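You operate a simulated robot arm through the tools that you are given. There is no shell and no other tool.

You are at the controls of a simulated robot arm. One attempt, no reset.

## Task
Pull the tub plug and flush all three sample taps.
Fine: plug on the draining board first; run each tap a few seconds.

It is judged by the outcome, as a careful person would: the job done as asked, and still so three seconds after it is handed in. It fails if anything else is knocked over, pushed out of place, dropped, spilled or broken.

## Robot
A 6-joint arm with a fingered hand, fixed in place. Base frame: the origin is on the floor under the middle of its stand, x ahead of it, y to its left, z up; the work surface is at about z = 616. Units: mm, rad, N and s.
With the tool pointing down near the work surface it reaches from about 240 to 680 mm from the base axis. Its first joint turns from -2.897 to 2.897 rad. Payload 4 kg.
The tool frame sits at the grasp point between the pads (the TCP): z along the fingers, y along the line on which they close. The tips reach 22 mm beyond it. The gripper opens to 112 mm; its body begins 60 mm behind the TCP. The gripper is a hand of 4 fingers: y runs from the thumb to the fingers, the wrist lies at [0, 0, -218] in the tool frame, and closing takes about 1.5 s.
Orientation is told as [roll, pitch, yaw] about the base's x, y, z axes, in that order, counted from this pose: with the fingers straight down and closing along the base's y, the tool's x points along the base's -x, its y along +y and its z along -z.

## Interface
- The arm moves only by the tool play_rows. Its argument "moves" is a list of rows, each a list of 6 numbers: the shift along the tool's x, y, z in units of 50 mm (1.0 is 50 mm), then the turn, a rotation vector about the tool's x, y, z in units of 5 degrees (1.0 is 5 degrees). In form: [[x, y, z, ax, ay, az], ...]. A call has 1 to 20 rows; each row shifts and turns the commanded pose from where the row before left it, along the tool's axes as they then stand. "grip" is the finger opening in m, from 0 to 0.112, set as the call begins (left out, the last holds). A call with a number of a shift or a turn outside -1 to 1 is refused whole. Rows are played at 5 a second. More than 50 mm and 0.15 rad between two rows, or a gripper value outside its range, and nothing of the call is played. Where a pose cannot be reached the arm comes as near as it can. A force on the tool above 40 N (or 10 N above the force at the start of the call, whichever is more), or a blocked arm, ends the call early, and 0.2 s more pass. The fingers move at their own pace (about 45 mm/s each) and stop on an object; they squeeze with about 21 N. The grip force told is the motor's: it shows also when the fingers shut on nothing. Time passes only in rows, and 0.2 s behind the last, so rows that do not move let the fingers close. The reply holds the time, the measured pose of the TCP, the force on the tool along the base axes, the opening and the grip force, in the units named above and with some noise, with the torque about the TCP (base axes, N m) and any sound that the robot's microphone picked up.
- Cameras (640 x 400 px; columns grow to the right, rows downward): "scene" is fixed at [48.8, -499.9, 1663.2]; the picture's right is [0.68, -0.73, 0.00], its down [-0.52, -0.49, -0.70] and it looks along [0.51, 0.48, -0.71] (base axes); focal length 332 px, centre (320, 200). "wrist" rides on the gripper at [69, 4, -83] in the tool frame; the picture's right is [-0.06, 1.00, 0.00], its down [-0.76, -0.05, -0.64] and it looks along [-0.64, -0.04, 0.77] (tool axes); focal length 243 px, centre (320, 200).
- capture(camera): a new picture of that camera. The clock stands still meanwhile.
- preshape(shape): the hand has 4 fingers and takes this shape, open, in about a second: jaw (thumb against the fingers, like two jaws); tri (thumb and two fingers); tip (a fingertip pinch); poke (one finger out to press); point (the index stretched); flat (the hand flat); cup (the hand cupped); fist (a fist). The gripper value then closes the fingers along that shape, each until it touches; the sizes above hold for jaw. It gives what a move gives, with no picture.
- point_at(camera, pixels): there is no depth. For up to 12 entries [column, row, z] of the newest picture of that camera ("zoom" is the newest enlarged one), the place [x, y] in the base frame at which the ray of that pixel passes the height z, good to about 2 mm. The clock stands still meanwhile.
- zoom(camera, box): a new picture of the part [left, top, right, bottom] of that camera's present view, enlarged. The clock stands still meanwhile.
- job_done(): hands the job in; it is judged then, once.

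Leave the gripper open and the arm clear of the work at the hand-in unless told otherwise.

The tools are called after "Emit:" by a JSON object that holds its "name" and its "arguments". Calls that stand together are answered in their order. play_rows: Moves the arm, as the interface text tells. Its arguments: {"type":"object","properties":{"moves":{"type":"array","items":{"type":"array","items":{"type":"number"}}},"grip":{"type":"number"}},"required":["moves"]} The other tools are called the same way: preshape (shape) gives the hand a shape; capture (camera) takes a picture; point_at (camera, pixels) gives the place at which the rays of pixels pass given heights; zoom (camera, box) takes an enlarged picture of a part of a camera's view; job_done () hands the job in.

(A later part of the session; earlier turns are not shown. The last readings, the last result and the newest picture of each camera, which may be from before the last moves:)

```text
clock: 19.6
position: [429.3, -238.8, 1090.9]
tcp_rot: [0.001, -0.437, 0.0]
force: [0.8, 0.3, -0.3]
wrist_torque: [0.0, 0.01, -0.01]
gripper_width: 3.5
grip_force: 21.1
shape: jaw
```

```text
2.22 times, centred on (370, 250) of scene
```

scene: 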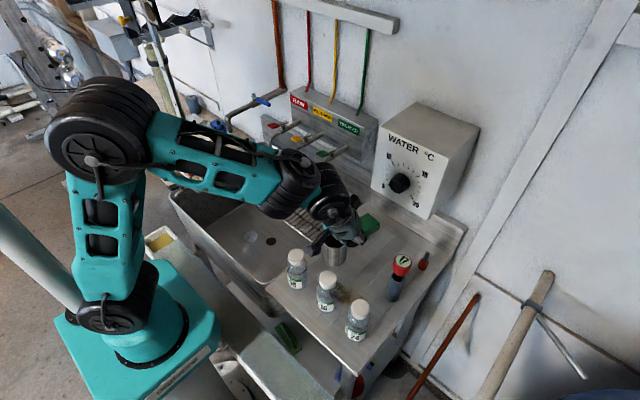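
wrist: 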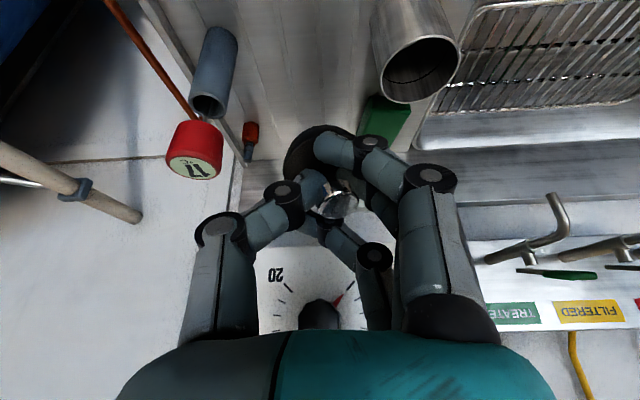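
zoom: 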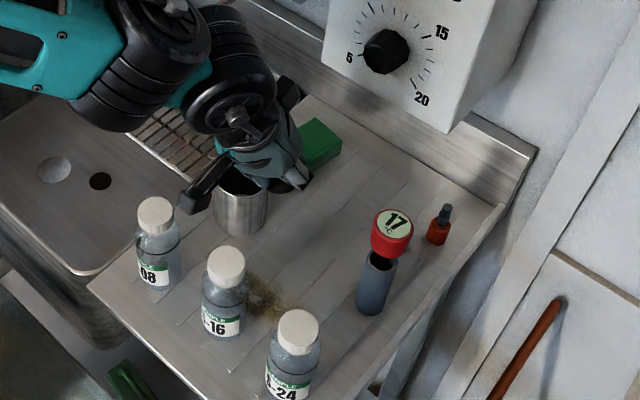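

The WATER box's front face is at about x 600, from z about 1080 up. The thermometer is at (490, -345) and reaches up to z about 1025. I'll aim to place the plug near (555, -232) and descend diagonally to stay clear of the box. First I'll check the plug's tilt more closely.

Emit:
{"name": "zoom", "arguments": {"camera": "wrist", "box": [260, 110, 404, 230]}}

Emit:
{"name": "zoom", "arguments": {"camera": "scene", "box": [325, 205, 389, 250]}}

```text
3.33 times, centred on (332, 170) of wrist
```

zoom: 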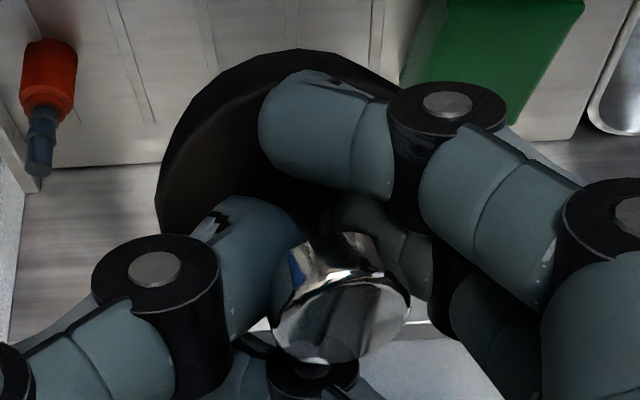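

```text
8.89 times, centred on (357, 228) of scene
```

zoom: 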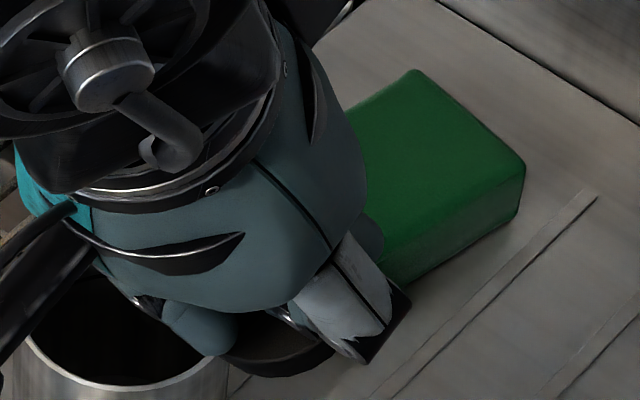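

The plug leans about 15° toward the thumb. I'll check the near sponge corner for clearance before choosing the final spot.

Emit:
{"name": "point_at", "arguments": {"camera": "wrist", "pixels": [[357, 130, 858], [357, 130, 880], [370, 95, 880], [388, 147, 858], [383, 28, 858], [400, 95, 941]]}}

Emit:
{"name": "point_at", "arguments": {"camera": "scene", "pixels": [[366, 238, 880], [380, 229, 880], [381, 238, 858], [365, 245, 858]]}}

```text
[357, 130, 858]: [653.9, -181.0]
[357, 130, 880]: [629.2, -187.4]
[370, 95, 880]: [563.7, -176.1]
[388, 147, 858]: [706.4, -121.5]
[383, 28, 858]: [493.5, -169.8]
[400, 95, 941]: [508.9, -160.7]
```

```text
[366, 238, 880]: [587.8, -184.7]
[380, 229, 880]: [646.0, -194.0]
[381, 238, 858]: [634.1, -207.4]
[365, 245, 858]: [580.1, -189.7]
```

The sponge's near edge is around y -190 to -205 for x > 575, so I'll place the plug at (545, -235). I'll roll the hand 10° to bring the plug upright, then go diagonally to (545, -235, 960).

Emit:
{"name": "play_rows", "arguments": {"moves": [[0, 0, 0, -1, 0, 0], [0, 0, 0, -1, 0, 0], [-0.198, -0.102, 0.663, 0, 0, 0], [-0.198, -0.102, 0.663, 0, 0, 0], [-0.198, -0.102, 0.663, 0, 0, 0], [-0.198, -0.102, 0.663, 0, 0, 0], [-0.198, -0.102, 0.663, 0, 0, 0]]}}

Emit:
{"name": "capture", "arguments": {"camera": "wrist"}}

Emit:
{"name": "zoom", "arguments": {"camera": "scene", "box": [310, 180, 438, 260]}}

```text
clock: 21.2
position: [544.4, -233.4, 959.5]
tcp_rot: [0.178, -0.437, 0.0]
force: [-0.1, 0.7, -0.6]
wrist_torque: [0.04, -0.02, 0.01]
gripper_width: 3.3
grip_force: 21.2
shape: jaw
```

```text
taken
```

wrist: 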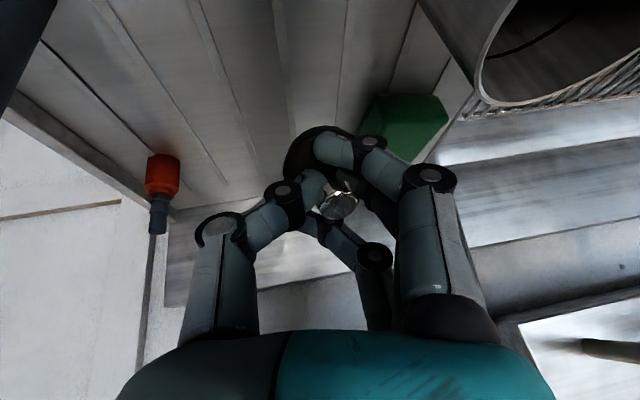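

```text
5.00 times, centred on (374, 220) of scene
```

zoom: 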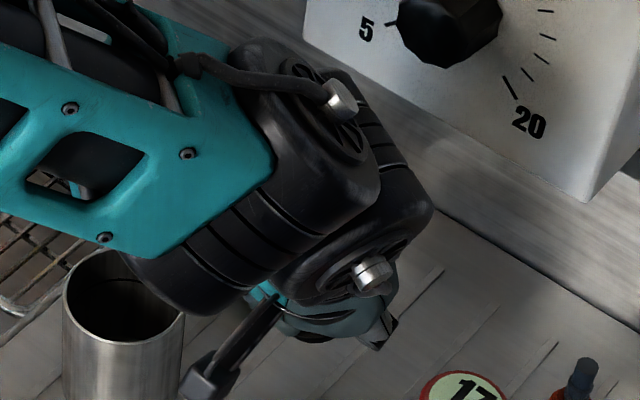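

I'm at (544, -233, 960). I need to confirm that straight below the plug is free board, so I'll probe board pixels around the plug and the sponge edge in this view.

Emit:
{"name": "point_at", "arguments": {"camera": "wrist", "pixels": [[363, 125, 858], [363, 125, 880], [375, 97, 880], [408, 160, 858], [300, 90, 858], [340, 90, 858], [320, 60, 858], [280, 140, 858], [350, 160, 858], [478, 75, 941]]}}

Emit:
{"name": "zoom", "arguments": {"camera": "wrist", "box": [250, 70, 474, 210]}}

```text
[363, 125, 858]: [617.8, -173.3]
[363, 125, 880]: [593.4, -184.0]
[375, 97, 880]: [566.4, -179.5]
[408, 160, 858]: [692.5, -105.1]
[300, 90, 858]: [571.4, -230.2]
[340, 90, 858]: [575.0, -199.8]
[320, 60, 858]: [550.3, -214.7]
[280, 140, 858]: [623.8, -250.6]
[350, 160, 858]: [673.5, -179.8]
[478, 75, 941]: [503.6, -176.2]
```

```text
2.86 times, centred on (362, 140) of wrist
```

zoom: 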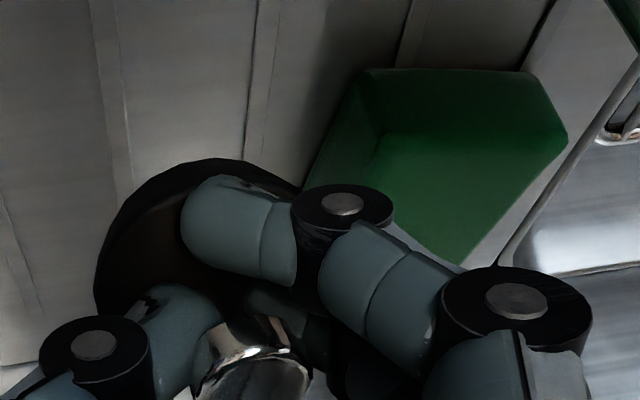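

The area below the plug (545, -235) is free board; the sponge begins at about (566, -180). I'll lower vertically to about z 925, then continue in small steps until I feel contact.

Emit:
{"name": "play_rows", "arguments": {"moves": [[0.0972, -0.0362, 0.2053, 0, 0, 0], [0.0972, -0.0362, 0.2053, 0, 0, 0], [0.0972, -0.0362, 0.2053, 0, 0, 0]]}}

Emit:
{"name": "play_rows", "arguments": {"moves": [[0.0338, -0.0126, 0.0714, 0, 0, 0], [0.0338, -0.0126, 0.0714, 0, 0, 0]]}}

Emit:
{"name": "capture", "arguments": {"camera": "wrist"}}

```text
clock: 22.0
position: [545.7, -233.9, 925.9]
tcp_rot: [0.174, -0.436, 0.001]
force: [0.4, -0.1, 0.0]
wrist_torque: [0.02, -0.01, 0.02]
gripper_width: 3.2
grip_force: 20.9
shape: jaw
```

```text
clock: 22.6
position: [544.9, -235.1, 919.2]
tcp_rot: [0.176, -0.437, 0.001]
force: [-0.2, -0.8, -0.9]
wrist_torque: [-0.02, 0.01, 0.03]
gripper_width: 3.4
grip_force: 20.7
shape: jaw
```

```text
taken
```

wrist: 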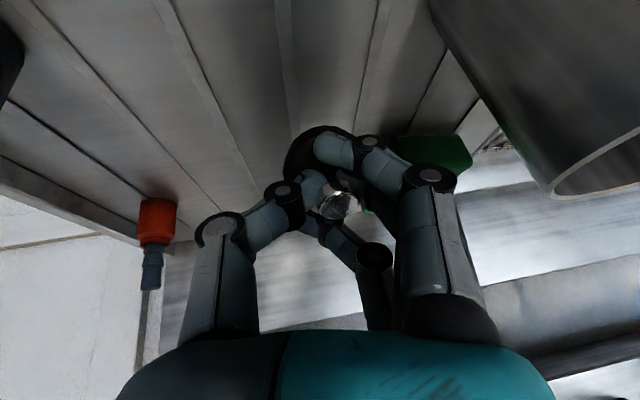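

No contact yet at z 919. I'll keep lowering in 3 mm steps and watch the force.

Emit:
{"name": "play_rows", "arguments": {"moves": [[0.0254, -0.0094, 0.0536, 0, 0, 0], [0.0254, -0.0094, 0.0536, 0, 0, 0], [0.0254, -0.0094, 0.0536, 0, 0, 0]]}}

Emit:
{"name": "play_rows", "arguments": {"moves": [[0.0254, -0.0094, 0.0536, 0, 0, 0], [0.0254, -0.0094, 0.0536, 0, 0, 0]]}}

```text
clock: 23.4
position: [544.2, -233.7, 908.6]
tcp_rot: [0.175, -0.436, 0.001]
force: [0.9, 0.5, 0.5]
wrist_torque: [0.03, 0.02, 0.0]
gripper_width: 3.5
grip_force: 21.6
shape: jaw
```

```text
clock: 24.0
position: [545.3, -233.0, 902.0]
tcp_rot: [0.176, -0.437, -0.001]
force: [0.1, 0.8, 0.0]
wrist_torque: [0.01, 0.0, 0.02]
gripper_width: 3.4
grip_force: 20.5
shape: jaw
```

Still no contact at z 902. I'll look from the wrist to judge the remaining gap.

Emit:
{"name": "zoom", "arguments": {"camera": "wrist", "box": [250, 80, 442, 220]}}

Emit:
{"name": "zoom", "arguments": {"camera": "scene", "box": [330, 200, 426, 260]}}

```text
2.86 times, centred on (346, 150) of wrist
```

zoom: 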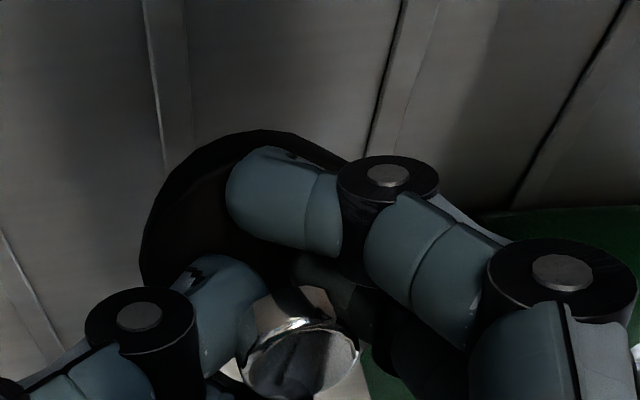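

```text
6.67 times, centred on (378, 230) of scene
```

zoom: 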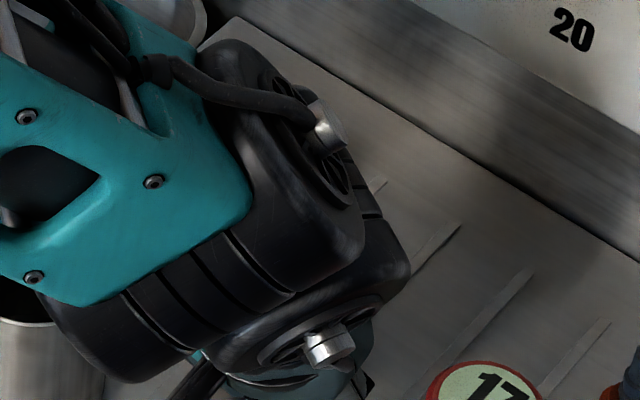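

The contact shadow is closing in under the plug, so the gap is small. I'll continue with 2 mm steps.

Emit:
{"name": "play_rows", "arguments": {"moves": [[0.0169, -0.0063, 0.0357, 0, 0, 0], [0.0169, -0.0063, 0.0357, 0, 0, 0], [0.0169, -0.0063, 0.0357, 0, 0, 0]]}}

Emit:
{"name": "play_rows", "arguments": {"moves": [[0.0169, -0.0063, 0.0357, 0, 0, 0], [0.0169, -0.0063, 0.0357, 0, 0, 0]]}}

```text
clock: 24.8
position: [545.2, -233.3, 897.4]
tcp_rot: [0.176, -0.436, 0.0]
force: [-0.2, 0.3, 0.3]
wrist_torque: [0.01, -0.01, -0.01]
gripper_width: 3.3
grip_force: 20.9
shape: jaw
```

```text
clock: 25.4
position: [546.7, -233.8, 895.6]
tcp_rot: [0.175, -0.444, 0.002]
force: [-2.2, 3.1, 28.4]
wrist_torque: [0.38, 0.31, 0.0]
gripper_width: 5.0
grip_force: 20.7
shape: jaw
```

Contact: 28 N upward at z 895.6. I'll back off 2 mm to ease the force, then check.

Emit:
{"name": "play_rows", "arguments": {"moves": [[-0.0169, 0.0063, -0.0357, 0, 0, 0], [0, 0, 0, 0, 0, 0]]}}

Emit:
{"name": "zoom", "arguments": {"camera": "wrist", "box": [250, 80, 442, 220]}}

```text
clock: 26.0
position: [545.6, -234.5, 895.6]
tcp_rot: [0.174, -0.438, -0.002]
force: [4.2, 5.0, 22.9]
wrist_torque: [0.4, 0.01, -0.07]
gripper_width: 5.1
grip_force: 21.6
shape: jaw
```

```text
2.86 times, centred on (346, 150) of wrist
```

zoom: 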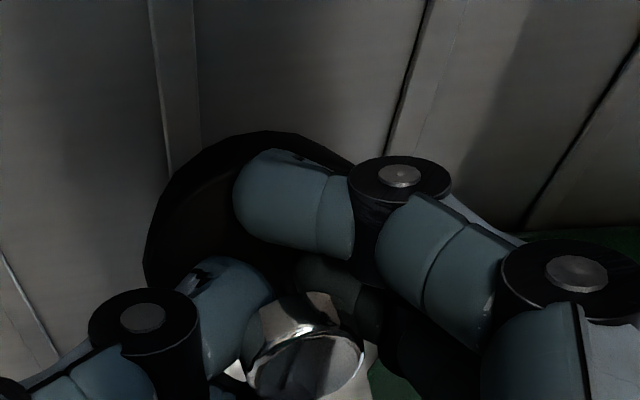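

There's still 23 N of push. I'll raise another 2.5 mm before opening.

Emit:
{"name": "play_rows", "arguments": {"moves": [[-0.0106, 0.0039, -0.0223, 0, 0, 0], [-0.0106, 0.0039, -0.0223, 0, 0, 0], [0, 0, 0, 0, 0, 0]]}}

```text
clock: 26.8
position: [543.1, -233.9, 895.6]
tcp_rot: [0.177, -0.435, -0.003]
force: [1.6, 1.1, 5.9]
wrist_torque: [0.07, -0.03, -0.02]
gripper_width: 4.1
grip_force: 21.2
shape: jaw
```

Only 6 N remains, so the plug rests on the board. I'll open the fingers to 40 mm.

Emit:
{"name": "play_rows", "arguments": {"moves": [[0, 0, 0, 0, 0, 0], [0, 0, 0, 0, 0, 0], [0, 0, 0, 0, 0, 0], [0, 0, 0, 0, 0, 0], [0, 0, 0, 0, 0, 0]], "grip": 0.04}}

Emit:
{"name": "capture", "arguments": {"camera": "wrist"}}

Emit:
{"name": "zoom", "arguments": {"camera": "wrist", "box": [230, 80, 454, 220]}}

```text
clock: 28.0
position: [544.9, -235.4, 897.5]
tcp_rot: [0.176, -0.438, 0.0]
force: [0.3, 0.7, 0.3]
wrist_torque: [0.0, -0.02, -0.01]
gripper_width: 39.2
grip_force: 0.1
shape: jaw
```

```text
taken
```

wrist: 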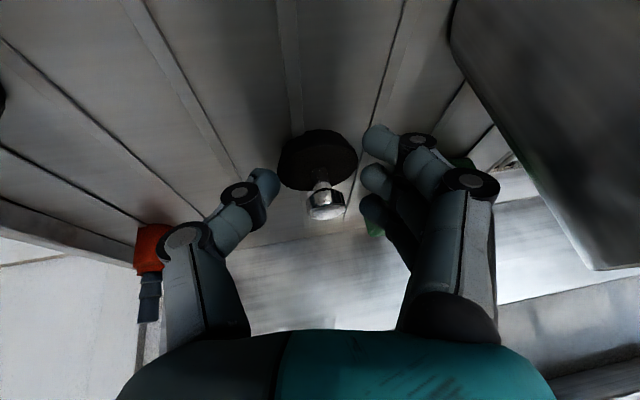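

```text
2.86 times, centred on (342, 150) of wrist
```

zoom: 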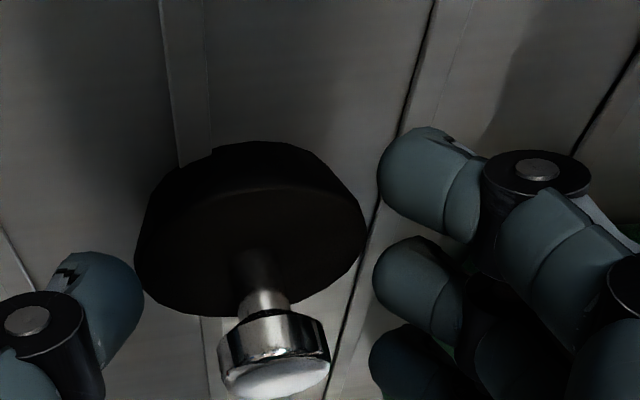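

The plug stands flat and upright on the draining board, with the fingers clear of it on both sides. I'll withdraw straight up 130 mm.

Emit:
{"name": "play_rows", "arguments": {"moves": [[-0.085, 0.0315, -0.1785, 0, 0, 0], [-0.17, 0.063, -0.357, 0, 0, 0], [-0.282, 0.105, -0.595, 0, 0, 0], [-0.282, 0.105, -0.595, 0, 0, 0], [-0.282, 0.105, -0.595, 0, 0, 0]]}}

Emit:
{"name": "capture", "arguments": {"camera": "wrist"}}

```text
clock: 29.2
position: [545.6, -236.0, 1028.1]
tcp_rot: [0.177, -0.436, -0.002]
force: [-0.5, -0.3, -1.2]
wrist_torque: [0.0, -0.02, 0.01]
gripper_width: 39.6
grip_force: 0.1
shape: jaw
```

```text
taken
```

wrist: 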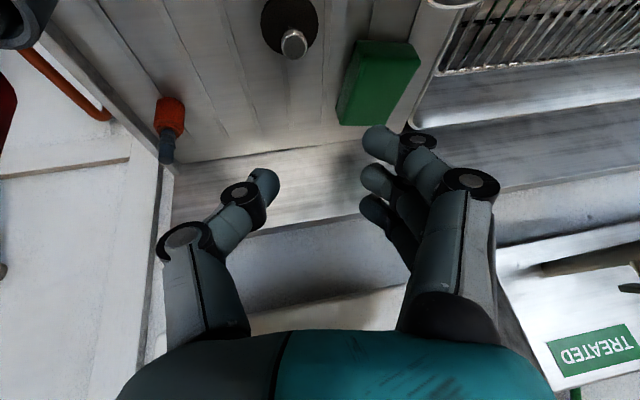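

The plug stands on the board (knob at (293,43) in the wrist view). Now I'll back away to x 430, remove the roll and tilt, and move over in front of the taps at about (430, 85, 1180) to look at the levers.

Emit:
{"name": "play_rows", "arguments": {"moves": [[0.497, 0.13, -0.735, 0, 0, 0], [0.497, 0.13, -0.735, 0, 0, 0], [0.497, 0.13, -0.735, 0, 0, 0], [0, 0, 0, 1, 0, 0], [0, 0, 0, 1, 0, 0], [0, 0, 0, 0, 1, 0], [0, 0, 0, 0, 1, 0], [0, 0, 0, 0, 1, 0], [0, 0, 0, 0, 1, 0], [0, 0, 0, 0, 1, 0]]}}

Emit:
{"name": "play_rows", "arguments": {"moves": [[0, 0.8, -0.2, 0, 0, 0], [0, 0.9, -0.2, 0, 0, 0], [0, 0.9, -0.2, 0, 0, 0], [0, 0.9, -0.2, 0, 0, 0], [0, 0.9, -0.2, 0, 0, 0], [0, 0.9, -0.2, 0, 0, 0], [0, 0.9, -0.2, 0, 0, 0]]}}

Emit:
{"name": "capture", "arguments": {"camera": "wrist"}}

Emit:
{"name": "capture", "arguments": {"camera": "scene"}}

```text
clock: 31.4
position: [429.6, -234.4, 1098.0]
tcp_rot: [0.004, 0.001, -0.001]
force: [0.5, -1.6, 0.5]
wrist_torque: [0.04, -0.02, 0.0]
gripper_width: 39.3
grip_force: 0.1
shape: jaw
```

```text
clock: 33.0
position: [431.8, 76.0, 1169.9]
tcp_rot: [0.003, 0.001, -0.001]
force: [-0.6, 0.1, -0.7]
wrist_torque: [0.0, -0.01, 0.01]
gripper_width: 39.6
grip_force: 0.1
shape: jaw
```

```text
taken
```

wrist: 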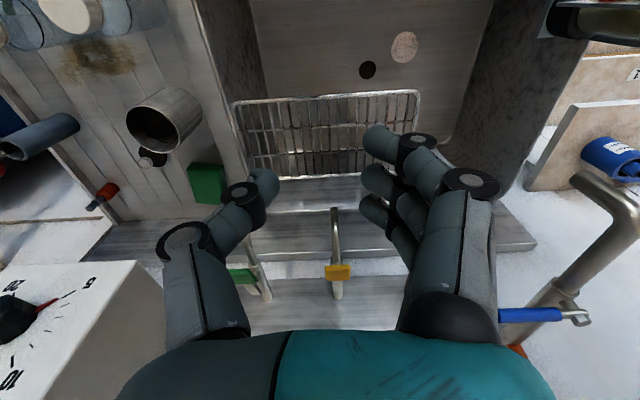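

```text
taken
```

scene: 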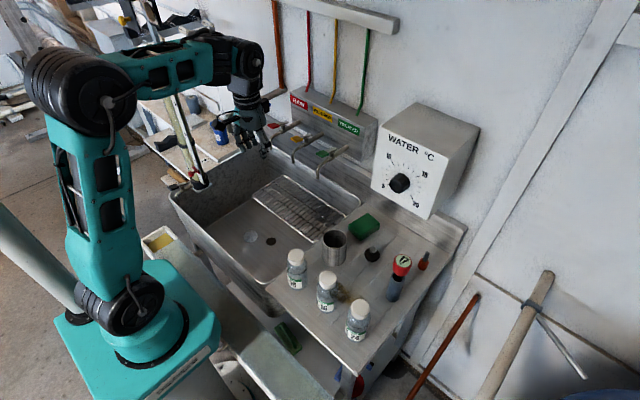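

The plug is on the board (scene (371,254)) and the drain is open. The yellow lever is visible at (338,272) in the wrist view. I'll zoom on the levers for accurate geometry.

Emit:
{"name": "zoom", "arguments": {"camera": "wrist", "box": [230, 190, 390, 310]}}

Emit:
{"name": "zoom", "arguments": {"camera": "scene", "box": [250, 105, 346, 165]}}

```text
3.33 times, centred on (310, 250) of wrist
```

zoom: 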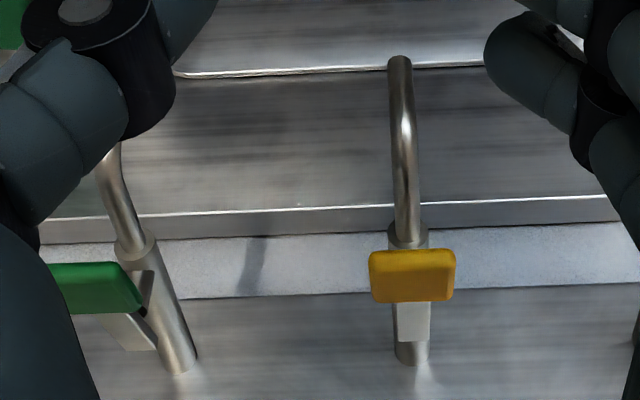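

```text
6.67 times, centred on (298, 135) of scene
```

zoom: 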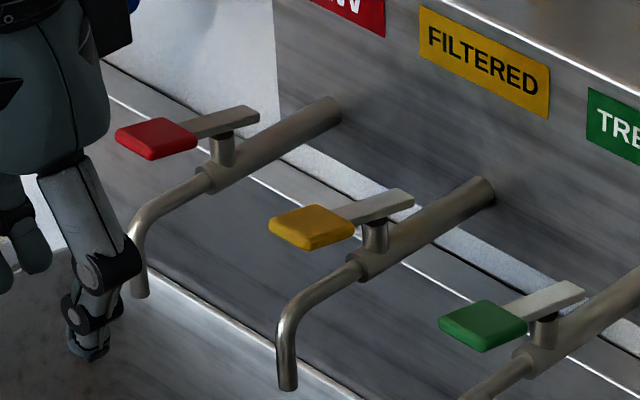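

Clear view: each lever is a flat bar on a vertical stem over the pipe, with the coloured grip (about 26 mm wide) pointing toward me. I'll triangulate the yellow grip centre, the wall-end of the bar and the stem again with these closer views.

Emit:
{"name": "point_at", "arguments": {"camera": "wrist", "pixels": [[337.9, 272.8, 1080], [337.9, 272.8, 1120], [325, 272.8, 1110], [350.5, 272.8, 1110], [338, 265, 1110], [338, 280.5, 1110], [338, 291, 1110]]}}

Emit:
{"name": "point_at", "arguments": {"camera": "scene", "pixels": [[296.8, 138.7, 1080], [296.8, 138.7, 1120], [311.8, 134.8, 1080], [311.8, 134.8, 1120], [306.5, 139.5, 1090], [306.5, 139.5, 1110], [271.5, 126, 1110], [322.5, 153.5, 1110]]}}

```text
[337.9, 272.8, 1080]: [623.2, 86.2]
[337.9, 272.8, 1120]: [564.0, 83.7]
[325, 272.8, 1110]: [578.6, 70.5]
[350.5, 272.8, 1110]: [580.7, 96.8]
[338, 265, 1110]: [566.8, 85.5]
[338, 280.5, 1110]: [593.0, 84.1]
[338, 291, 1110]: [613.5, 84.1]
```

```text
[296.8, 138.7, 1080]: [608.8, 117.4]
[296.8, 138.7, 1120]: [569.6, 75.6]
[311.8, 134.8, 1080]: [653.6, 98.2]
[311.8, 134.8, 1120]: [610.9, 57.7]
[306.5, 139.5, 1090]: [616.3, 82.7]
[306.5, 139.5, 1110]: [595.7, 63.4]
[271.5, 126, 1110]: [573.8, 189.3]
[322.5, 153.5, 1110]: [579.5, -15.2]
```

Yellow grip centre: about (577, 84, 1112), pivot near x 610, grip about 26 mm wide. To turn a lever sideways I'd like one slim finger, so I'll set the "poke" shape here in free space and look at it.

Emit:
{"name": "preshape", "arguments": {"shape": "poke"}}

Emit:
{"name": "capture", "arguments": {"camera": "wrist"}}

Emit:
{"name": "zoom", "arguments": {"camera": "scene", "box": [200, 40, 328, 170]}}

```text
clock: 33.9
position: [431.2, 76.2, 1168.6]
tcp_rot: [-0.001, 0.0, 0.001]
force: [0.5, -0.7, 0.0]
wrist_torque: [0.0, -0.01, -0.01]
gripper_width: 0.0
grip_force: 0.1
shape: poke
```

```text
taken
```

wrist: 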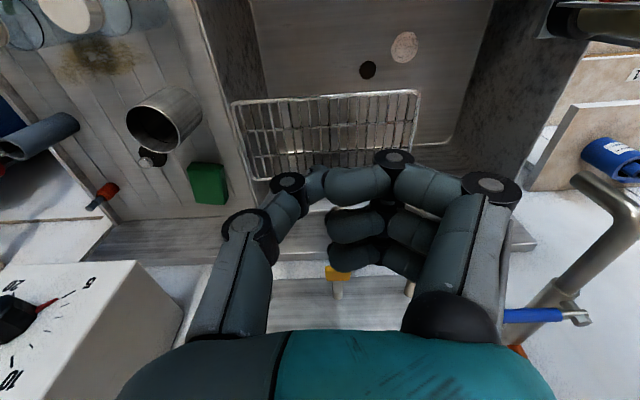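

```text
3.08 times, centred on (264, 105) of scene
```

zoom: 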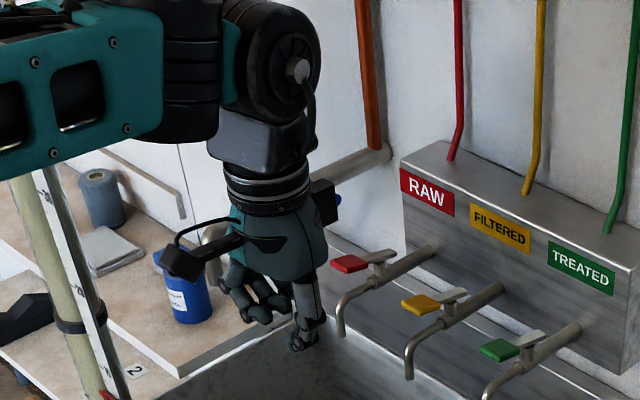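

The "poke" shape curls the fingers against the thumb and leaves it rather bulky. I'll try the "point" shape.

Emit:
{"name": "preshape", "arguments": {"shape": "point"}}

Emit:
{"name": "capture", "arguments": {"camera": "wrist"}}

Emit:
{"name": "zoom", "arguments": {"camera": "scene", "box": [200, 40, 328, 170]}}

```text
clock: 34.8
position: [430.5, 76.5, 1169.9]
tcp_rot: [0.0, 0.0, -0.001]
force: [0.6, 0.0, -0.8]
wrist_torque: [-0.01, -0.03, 0.02]
gripper_width: 105.8
grip_force: 0.0
shape: point
```

```text
taken
```

wrist: 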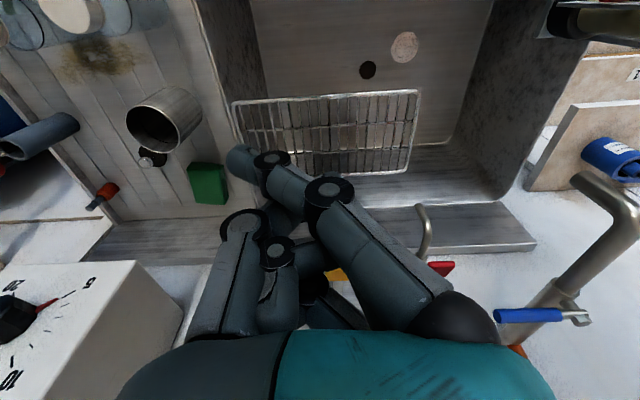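

```text
3.08 times, centred on (264, 105) of scene
```

zoom: 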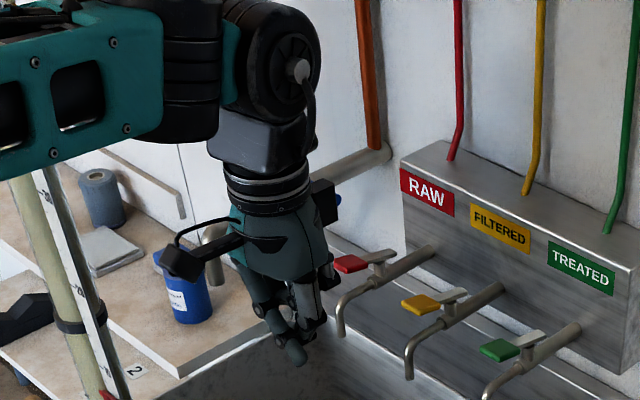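

"Point" stretches the index diagonally across the palm, which is awkward here. I'll look at the "tip" shape (thumb and index); those two could straddle a lever grip and drive it in both directions.

Emit:
{"name": "preshape", "arguments": {"shape": "tip"}}

Emit:
{"name": "capture", "arguments": {"camera": "wrist"}}

Emit:
{"name": "zoom", "arguments": {"camera": "scene", "box": [200, 40, 328, 170]}}

```text
clock: 35.7
position: [431.8, 76.8, 1169.2]
tcp_rot: [0.001, 0.001, 0.001]
force: [-0.3, -0.6, 0.2]
wrist_torque: [0.0, -0.01, -0.02]
gripper_width: 111.9
grip_force: 0.1
shape: tip
```

```text
taken
```

wrist: 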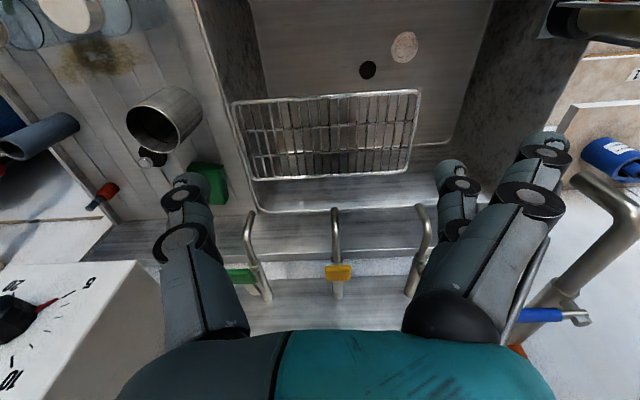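

```text
3.08 times, centred on (264, 105) of scene
```

zoom: 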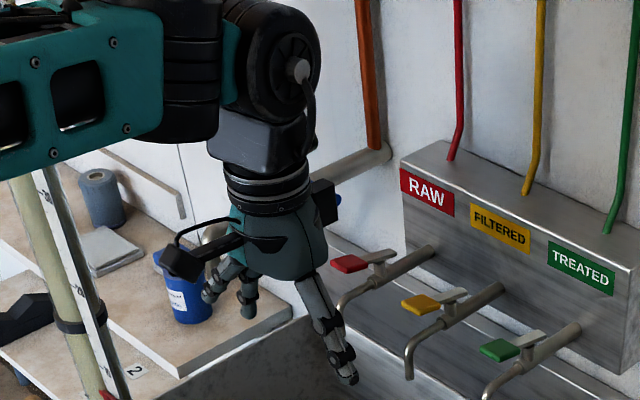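

In "tip", one finger opposes the thumb and the others swing outward. I'll narrow it to about 45 mm and look.

Emit:
{"name": "play_rows", "arguments": {"moves": [[0, 0, 0, 0, 0, 0], [0, 0, 0, 0, 0, 0], [0, 0, 0, 0, 0, 0], [0, 0, 0, 0, 0, 0], [0, 0, 0, 0, 0, 0]], "grip": 0.045}}

Emit:
{"name": "capture", "arguments": {"camera": "wrist"}}

Emit:
{"name": "zoom", "arguments": {"camera": "scene", "box": [200, 90, 296, 170]}}

```text
clock: 36.9
position: [432.0, 76.8, 1169.1]
tcp_rot: [-0.002, 0.0, 0.0]
force: [-0.1, -0.7, -0.3]
wrist_torque: [0.03, 0.03, 0.02]
gripper_width: 45.7
grip_force: 0.0
shape: tip
```

```text
taken
```

wrist: 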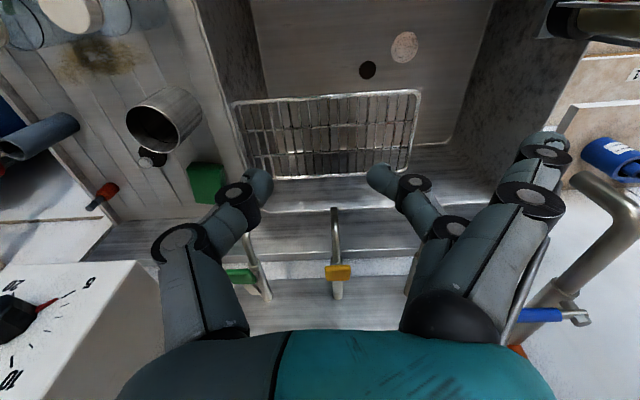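

```text
5.00 times, centred on (248, 130) of scene
```

zoom: 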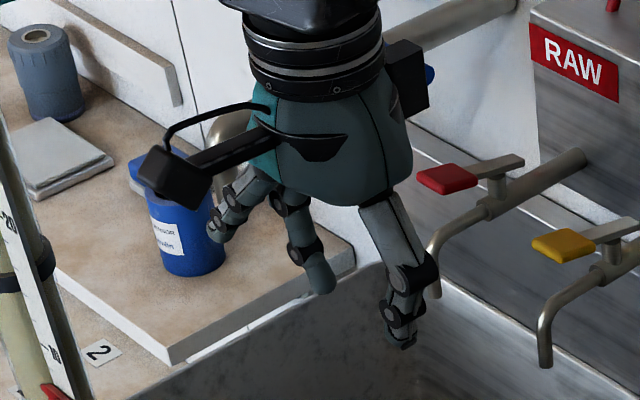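

In this shape the thumb tip (258,182) and one fingertip (378,178) face each other as a slim pair, with the other fingers held out of the way. I'll triangulate those tips and the outer finger in the tool frame, plus the label box.

Emit:
{"name": "point_at", "arguments": {"camera": "scene", "pixels": [[249, 146, 1120], [249, 146, 1180], [265, 158, 1120], [265, 158, 1180], [226.6, 136, 1120], [226.6, 136, 1200], [312, 93, 1163], [335, 123, 1163]]}}

Emit:
{"name": "point_at", "arguments": {"camera": "wrist", "pixels": [[378, 180, 1120], [378, 180, 1180], [261, 183, 1120], [261, 183, 1180], [545, 142, 1120], [545, 142, 1200]]}}

Emit:
{"name": "zoom", "arguments": {"camera": "wrist", "box": [220, 110, 600, 300]}}

```text
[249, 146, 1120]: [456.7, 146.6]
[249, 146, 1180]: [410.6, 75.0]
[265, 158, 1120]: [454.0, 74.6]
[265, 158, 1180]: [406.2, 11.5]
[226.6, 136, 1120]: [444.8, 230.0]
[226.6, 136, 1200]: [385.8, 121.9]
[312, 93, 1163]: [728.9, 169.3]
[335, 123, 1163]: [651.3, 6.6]
```

```text
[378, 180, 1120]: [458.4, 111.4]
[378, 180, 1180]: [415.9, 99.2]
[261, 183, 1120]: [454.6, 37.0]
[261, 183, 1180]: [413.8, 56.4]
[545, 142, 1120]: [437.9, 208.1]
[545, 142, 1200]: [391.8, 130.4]
```

```text
1.68 times, centred on (410, 205) of wrist
```

zoom: 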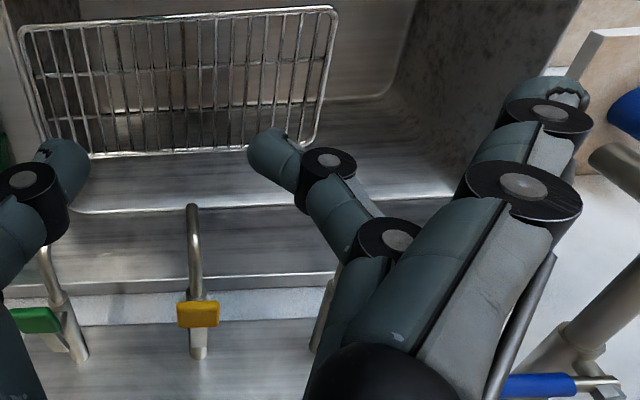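

Measured in the tool frame: thumb tip (0, -31, +22), fingertip (0, +27, +14..20), outer finger (+30, +75, -9). So with TCP z about 1119 the pair straddles a grip (z 1102–1112) and the outer fingers stay above the levers. I'll start with the green (TREATED) tap and move above it at (577, -13, 1172).

Emit:
{"name": "play_rows", "arguments": {"moves": [[-0.6, -0.4, -0.03, 0, 0, 0], [-0.725, -0.45, -0.03, 0, 0, 0], [-0.725, -0.45, -0.02, 0, 0, 0], [-0.725, -0.45, 0, 0, 0, 0]], "grip": 0.05}}

Emit:
{"name": "capture", "arguments": {"camera": "wrist"}}

Emit:
{"name": "zoom", "arguments": {"camera": "scene", "box": [240, 70, 400, 180]}}

```text
clock: 37.9
position: [568.9, -10.0, 1173.6]
tcp_rot: [0.0, -0.001, -0.001]
force: [-0.6, -0.5, 0.3]
wrist_torque: [0.02, -0.01, -0.02]
gripper_width: 49.4
grip_force: 0.1
shape: tip
```

```text
taken
```

wrist: 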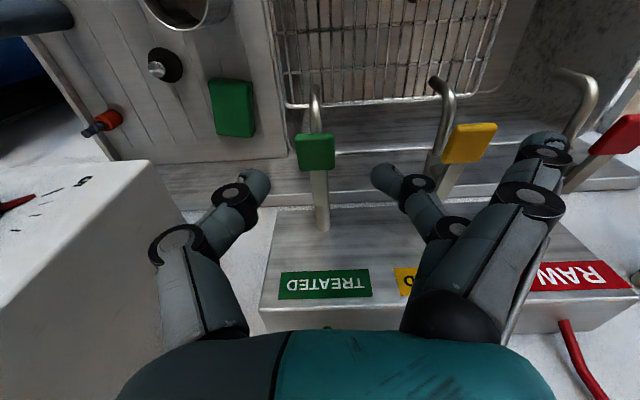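

```text
3.64 times, centred on (320, 125) of scene
```

zoom: 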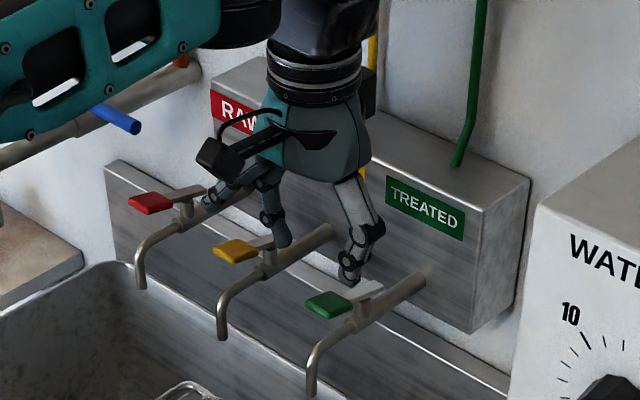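

The green grip is right between thumb and finger in the wrist view, at (314,152). I'll get its exact position from this close view.

Emit:
{"name": "point_at", "arguments": {"camera": "wrist", "pixels": [[314, 152, 1112], [295, 150, 1112], [335, 150, 1112], [314, 134, 1112], [315, 169, 1108], [469, 143, 1112], [450, 140, 1112], [490, 140, 1112]]}}

Emit:
{"name": "zoom", "arguments": {"camera": "wrist", "box": [230, 80, 422, 250]}}

```text
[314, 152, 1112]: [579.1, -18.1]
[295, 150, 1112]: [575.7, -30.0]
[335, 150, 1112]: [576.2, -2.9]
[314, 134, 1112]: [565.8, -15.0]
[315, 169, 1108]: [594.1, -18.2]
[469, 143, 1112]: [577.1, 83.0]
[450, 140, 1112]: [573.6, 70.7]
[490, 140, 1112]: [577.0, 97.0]
```

```text
2.35 times, centred on (326, 165) of wrist
```

zoom: 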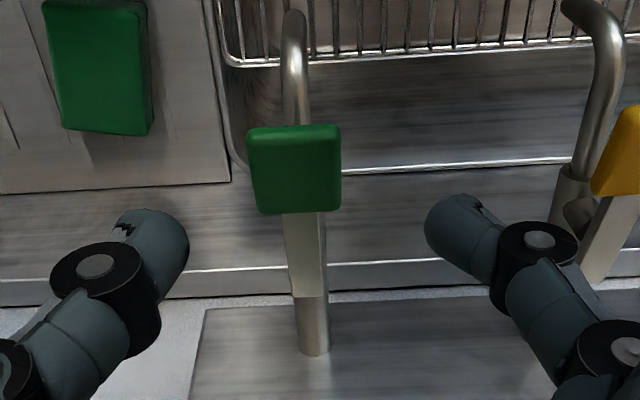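

Green grip: x 565–594, y -30 to -3. I'll lower straight over it so the thumb and finger straddle it at TCP (578, -14.5, 1119).

Emit:
{"name": "play_rows", "arguments": {"moves": [[-0.18, -0.09, 0.1, 0, 0, 0], [0, 0, 0.35, 0, 0, 0], [0, 0, 0.35, 0, 0, 0], [0, 0, 0.29, 0, 0, 0]]}}

Emit:
{"name": "capture", "arguments": {"camera": "wrist"}}

Emit:
{"name": "zoom", "arguments": {"camera": "scene", "box": [270, 100, 366, 166]}}

```text
clock: 38.9
position: [578.6, -16.1, 1117.3]
tcp_rot: [-0.001, 0.001, 0.001]
force: [0.1, -0.8, -0.5]
wrist_torque: [0.0, -0.01, 0.02]
gripper_width: 49.2
grip_force: 0.0
shape: tip
```

```text
taken
```

wrist: 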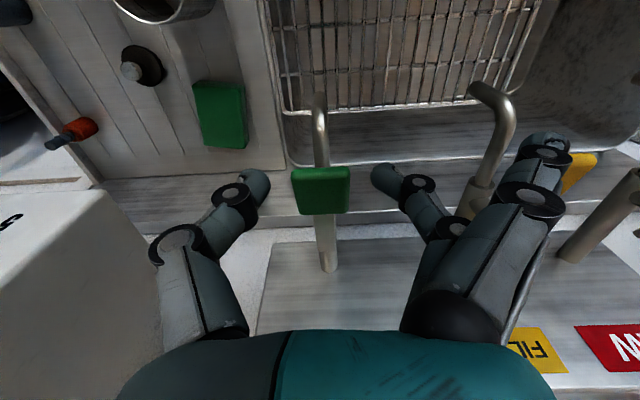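

```text
6.06 times, centred on (318, 133) of scene
```

zoom: 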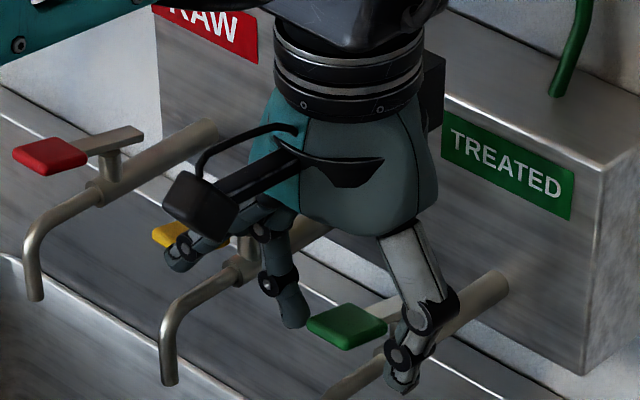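

The pair straddles the green grip. I'll gently test turning it toward -y: 14 mm in small steps, watching the force and any sound.

Emit:
{"name": "play_rows", "arguments": {"moves": [[0, -0.08, 0, 0, 0, 0], [0, -0.08, 0, 0, 0, 0], [0, -0.06, 0, 0, 0, 0], [0, -0.06, 0, 0, 0, 0]]}}

Emit:
{"name": "capture", "arguments": {"camera": "wrist"}}

```text
clock: 39.9
position: [577.1, -30.9, 1116.9]
tcp_rot: [0.001, 0.0, 0.001]
force: [-0.3, 0.6, -0.8]
wrist_torque: [0.0, 0.01, 0.02]
gripper_width: 50.4
grip_force: 0.1
shape: tip
```

```text
taken
```

wrist: 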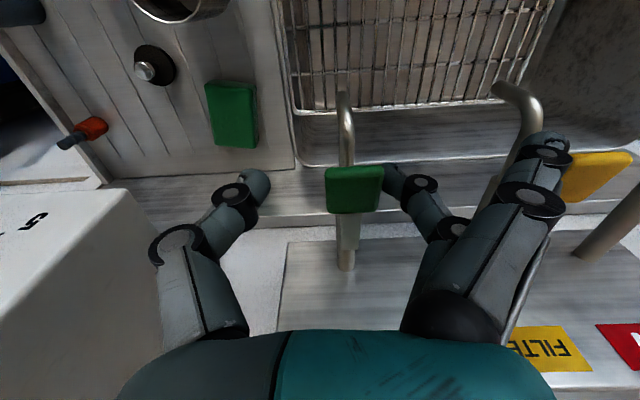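

The finger is just about at the grip's +y edge with no force yet. I'll push another 9 mm in 3 mm steps.

Emit:
{"name": "play_rows", "arguments": {"moves": [[0, -0.06, 0, 0, 0, 0], [0, -0.06, 0, 0, 0, 0], [0, -0.06, 0, 0, 0, 0]]}}

Emit:
{"name": "zoom", "arguments": {"camera": "wrist", "box": [260, 120, 452, 290]}}

```text
clock: 40.7
position: [576.8, -39.0, 1117.2]
tcp_rot: [-0.001, 0.0, -0.001]
force: [-0.5, 5.5, 0.2]
wrist_torque: [0.01, -0.03, -0.01]
gripper_width: 57.4
grip_force: 0.1
shape: tip
```

```text
2.35 times, centred on (356, 205) of wrist
```

zoom: 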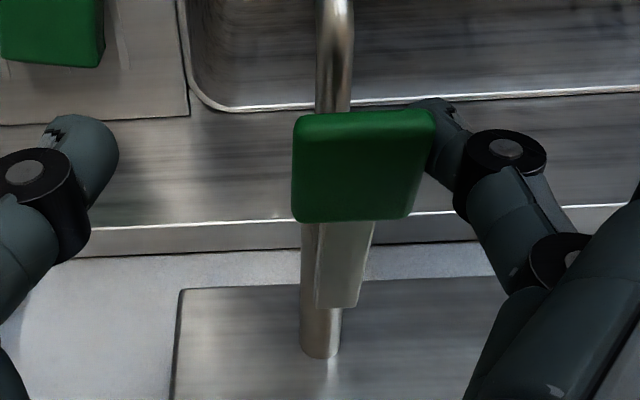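

There's 5.5 N on the finger and it is being pushed back (width 57), yet the lever has hardly moved. That direction seems stopped, so I'll try the other way with the thumb, toward +y.

Emit:
{"name": "play_rows", "arguments": {"moves": [[0, 0.2, 0, 0, 0, 0], [0, 0.2, 0, 0, 0, 0], [0, 0.1, 0, 0, 0, 0], [0, 0.06, 0, 0, 0, 0], [0, 0.06, 0, 0, 0, 0]]}}

Emit:
{"name": "play_rows", "arguments": {"moves": [[0, 0.06, 0, 0, 0, 0], [0, 0.06, 0, 0, 0, 0], [0, 0.06, 0, 0, 0, 0]]}}

Emit:
{"name": "zoom", "arguments": {"camera": "wrist", "box": [220, 120, 412, 290]}}

```text
clock: 41.9
position: [578.7, -7.3, 1116.8]
tcp_rot: [-0.002, 0.001, -0.001]
force: [0.5, 0.0, 0.2]
wrist_torque: [-0.01, 0.02, -0.01]
gripper_width: 49.7
grip_force: 0.1
shape: tip
```

```text
clock: 42.7
position: [576.0, 0.1, 1117.7]
tcp_rot: [-0.001, 0.001, -0.001]
force: [-0.1, -2.1, 0.3]
wrist_torque: [0.0, 0.04, 0.02]
gripper_width: 52.0
grip_force: 0.0
shape: tip
```

```text
2.35 times, centred on (316, 205) of wrist
```

zoom: 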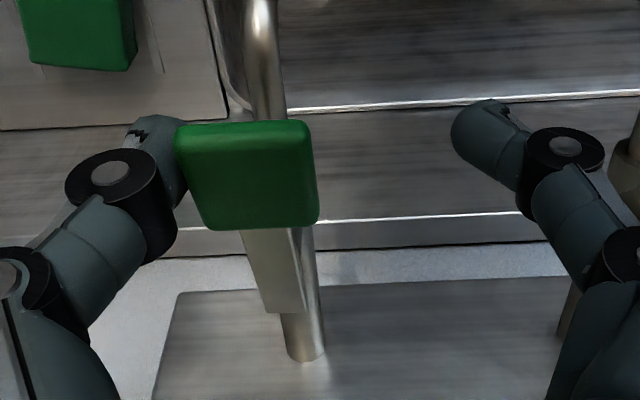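

The thumb is now in contact (-2 N). I'll keep pushing toward +y by 12 mm in small steps.

Emit:
{"name": "play_rows", "arguments": {"moves": [[0, 0.06, 0, 0, 0, 0], [0, 0.06, 0, 0, 0, 0], [0, 0.06, 0, 0, 0, 0], [0, 0.06, 0, 0, 0, 0]]}}

Emit:
{"name": "zoom", "arguments": {"camera": "wrist", "box": [220, 120, 412, 290]}}

```text
clock: 43.7
position: [576.4, 11.2, 1117.0]
tcp_rot: [0.002, 0.0, -0.001]
force: [0.1, -11.8, 0.9]
wrist_torque: [-0.12, 0.02, 0.03]
gripper_width: 58.5
grip_force: 0.2
shape: tip
```

```text
2.35 times, centred on (316, 205) of wrist
```

zoom: 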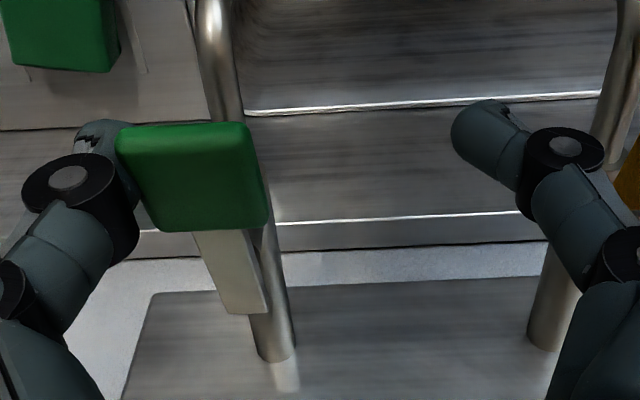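

The push is now 12 N while the thumb is being pushed back (width 58). I'll check whether the grip has moved from y = -16.5.

Emit:
{"name": "point_at", "arguments": {"camera": "wrist", "pixels": [[261.5, 195.6, 1112], [237, 190, 1112], [285, 190, 1112], [285, 247, 1106], [285, 247, 1100]]}}

Emit:
{"name": "zoom", "arguments": {"camera": "scene", "box": [290, 130, 354, 170]}}

```text
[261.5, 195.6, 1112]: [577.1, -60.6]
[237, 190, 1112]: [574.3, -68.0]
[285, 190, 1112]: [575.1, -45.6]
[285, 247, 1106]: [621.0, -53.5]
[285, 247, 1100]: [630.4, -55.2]
```

```text
10.00 times, centred on (322, 150) of scene
```

zoom: 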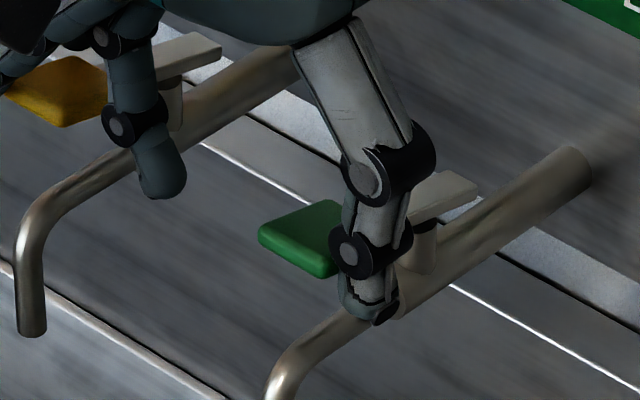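

That picture reference was stale (taken at an earlier pose). Correcting for the shift, the grip is still at y about -18, so it has not moved under 12 N toward +y. In the -y direction I only used 5.5 N, so I'll go back and push there a little harder, stepwise.

Emit:
{"name": "play_rows", "arguments": {"moves": [[0, -0.2, 0, 0, 0, 0], [0, -0.3, 0, 0, 0, 0], [0, -0.3, 0, 0, 0, 0], [0, -0.2, 0, 0, 0, 0], [0, -0.06, 0, 0, 0, 0], [0, -0.06, 0, 0, 0, 0], [0, -0.06, 0, 0, 0, 0]]}}

Emit:
{"name": "capture", "arguments": {"camera": "wrist"}}

```text
clock: 45.3
position: [577.7, -45.6, 1117.1]
tcp_rot: [-0.002, 0.002, 0.0]
force: [-1.8, 8.5, -2.5]
wrist_torque: [0.03, 0.02, 0.01]
gripper_width: 64.2
grip_force: 0.0
shape: tip
```

```text
taken
```

wrist: 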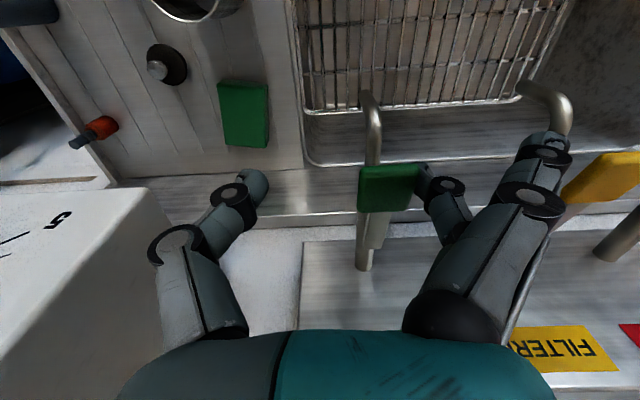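

8.5 N, finger pushed back to 64 mm. I'll check the grip position in this fresh picture.

Emit:
{"name": "point_at", "arguments": {"camera": "wrist", "pixels": [[389, 187, 1112], [361, 187, 1112], [418, 180, 1112], [374, 245, 1104]]}}

Emit:
{"name": "zoom", "arguments": {"camera": "wrist", "box": [320, 130, 480, 270]}}

```text
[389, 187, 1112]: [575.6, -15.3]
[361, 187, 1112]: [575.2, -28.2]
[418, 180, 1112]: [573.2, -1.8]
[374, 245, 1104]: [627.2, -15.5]
```

```text
2.86 times, centred on (400, 200) of wrist
```

zoom: 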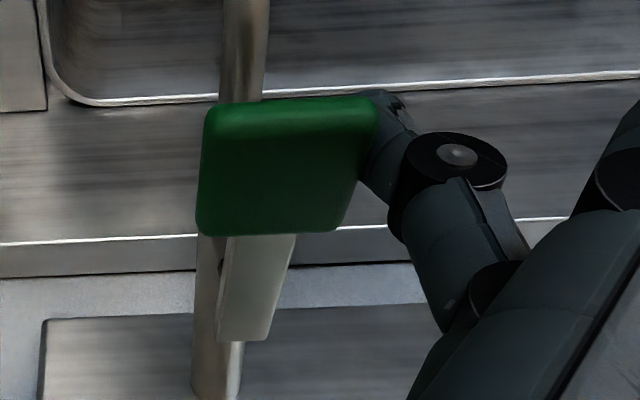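

The grip still sits at y about -15 and the bar end at y about -15.5, so it does not turn sideways with moderate force. The lever may instead hinge up or down. I'll back the finger off and triangulate the bar's slope (grip end versus wall end).

Emit:
{"name": "play_rows", "arguments": {"moves": [[0, 0.3, 0, 0, 0, 0], [0, 0.3, 0, 0, 0, 0]]}}

Emit:
{"name": "capture", "arguments": {"camera": "wrist"}}

Emit:
{"name": "zoom", "arguments": {"camera": "scene", "box": [300, 130, 364, 170]}}

Emit:
{"name": "zoom", "arguments": {"camera": "scene", "box": [260, 105, 308, 135]}}

```text
clock: 45.9
position: [577.7, -17.1, 1119.1]
tcp_rot: [-0.001, -0.001, -0.001]
force: [0.3, 0.8, 0.5]
wrist_torque: [-0.01, -0.02, -0.02]
gripper_width: 50.9
grip_force: 0.0
shape: tip
```

```text
taken
```

wrist: 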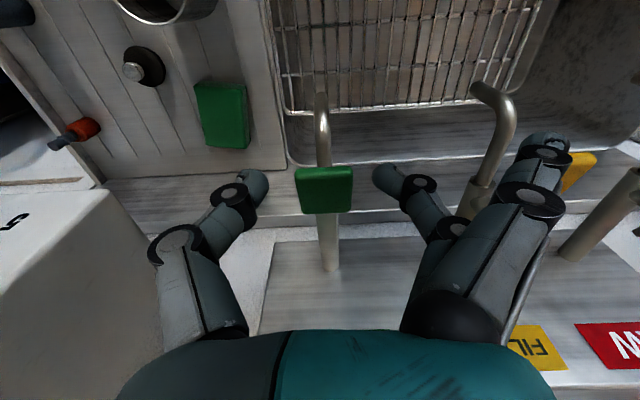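

```text
10.00 times, centred on (332, 150) of scene
```

zoom: 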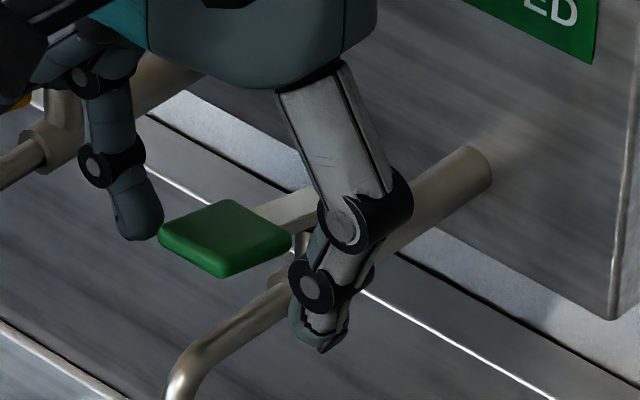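

```text
13.33 times, centred on (284, 120) of scene
```

zoom: 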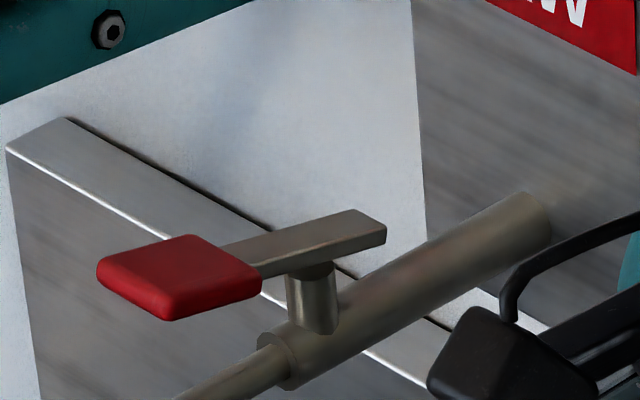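

In the close-up of the red tap, the lever bar is inclined upward toward me by about 20°, so the lever probably tips up and down. I'll raise the hand, bring the two fingertips together and press gently down on the green grip from above.

Emit:
{"name": "play_rows", "arguments": {"moves": [[0, 0, -0.4, 0, 0, 0], [0, 0, -0.5, 0, 0, 0]]}}

Emit:
{"name": "play_rows", "arguments": {"moves": [[0, 0, 0, 0, 0, 0], [0, 0, 0, 0, 0, 0], [0, 0, 0, 0, 0, 0], [0, 0, 0, 0, 0, 0], [0, 0, 0, 0, 0, 0], [0, 0, 0, 0, 0, 0]], "grip": 0.0}}

Emit:
{"name": "capture", "arguments": {"camera": "wrist"}}

Emit:
{"name": "zoom", "arguments": {"camera": "scene", "box": [270, 90, 366, 166]}}

```text
clock: 46.5
position: [577.5, -16.5, 1161.9]
tcp_rot: [0.002, -0.002, -0.002]
force: [-0.3, -0.1, -0.5]
wrist_torque: [-0.01, 0.0, 0.03]
gripper_width: 50.8
grip_force: 0.1
shape: tip
```

```text
clock: 47.9
position: [576.6, -17.1, 1162.4]
tcp_rot: [0.001, 0.0, 0.0]
force: [-0.1, 0.6, -0.3]
wrist_torque: [0.01, -0.01, -0.04]
gripper_width: 0.0
grip_force: 20.8
shape: tip
```

```text
taken
```

wrist: 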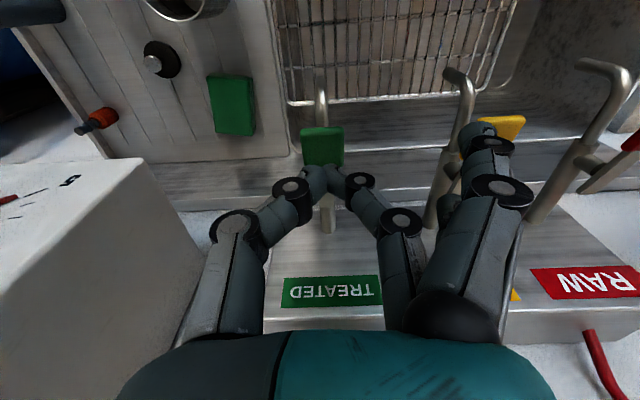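

```text
5.26 times, centred on (318, 128) of scene
```

zoom: 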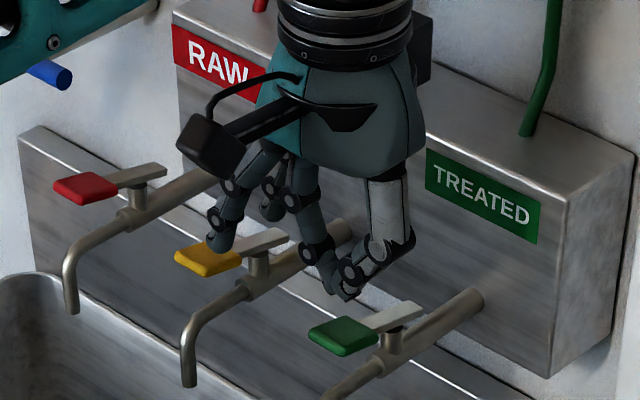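

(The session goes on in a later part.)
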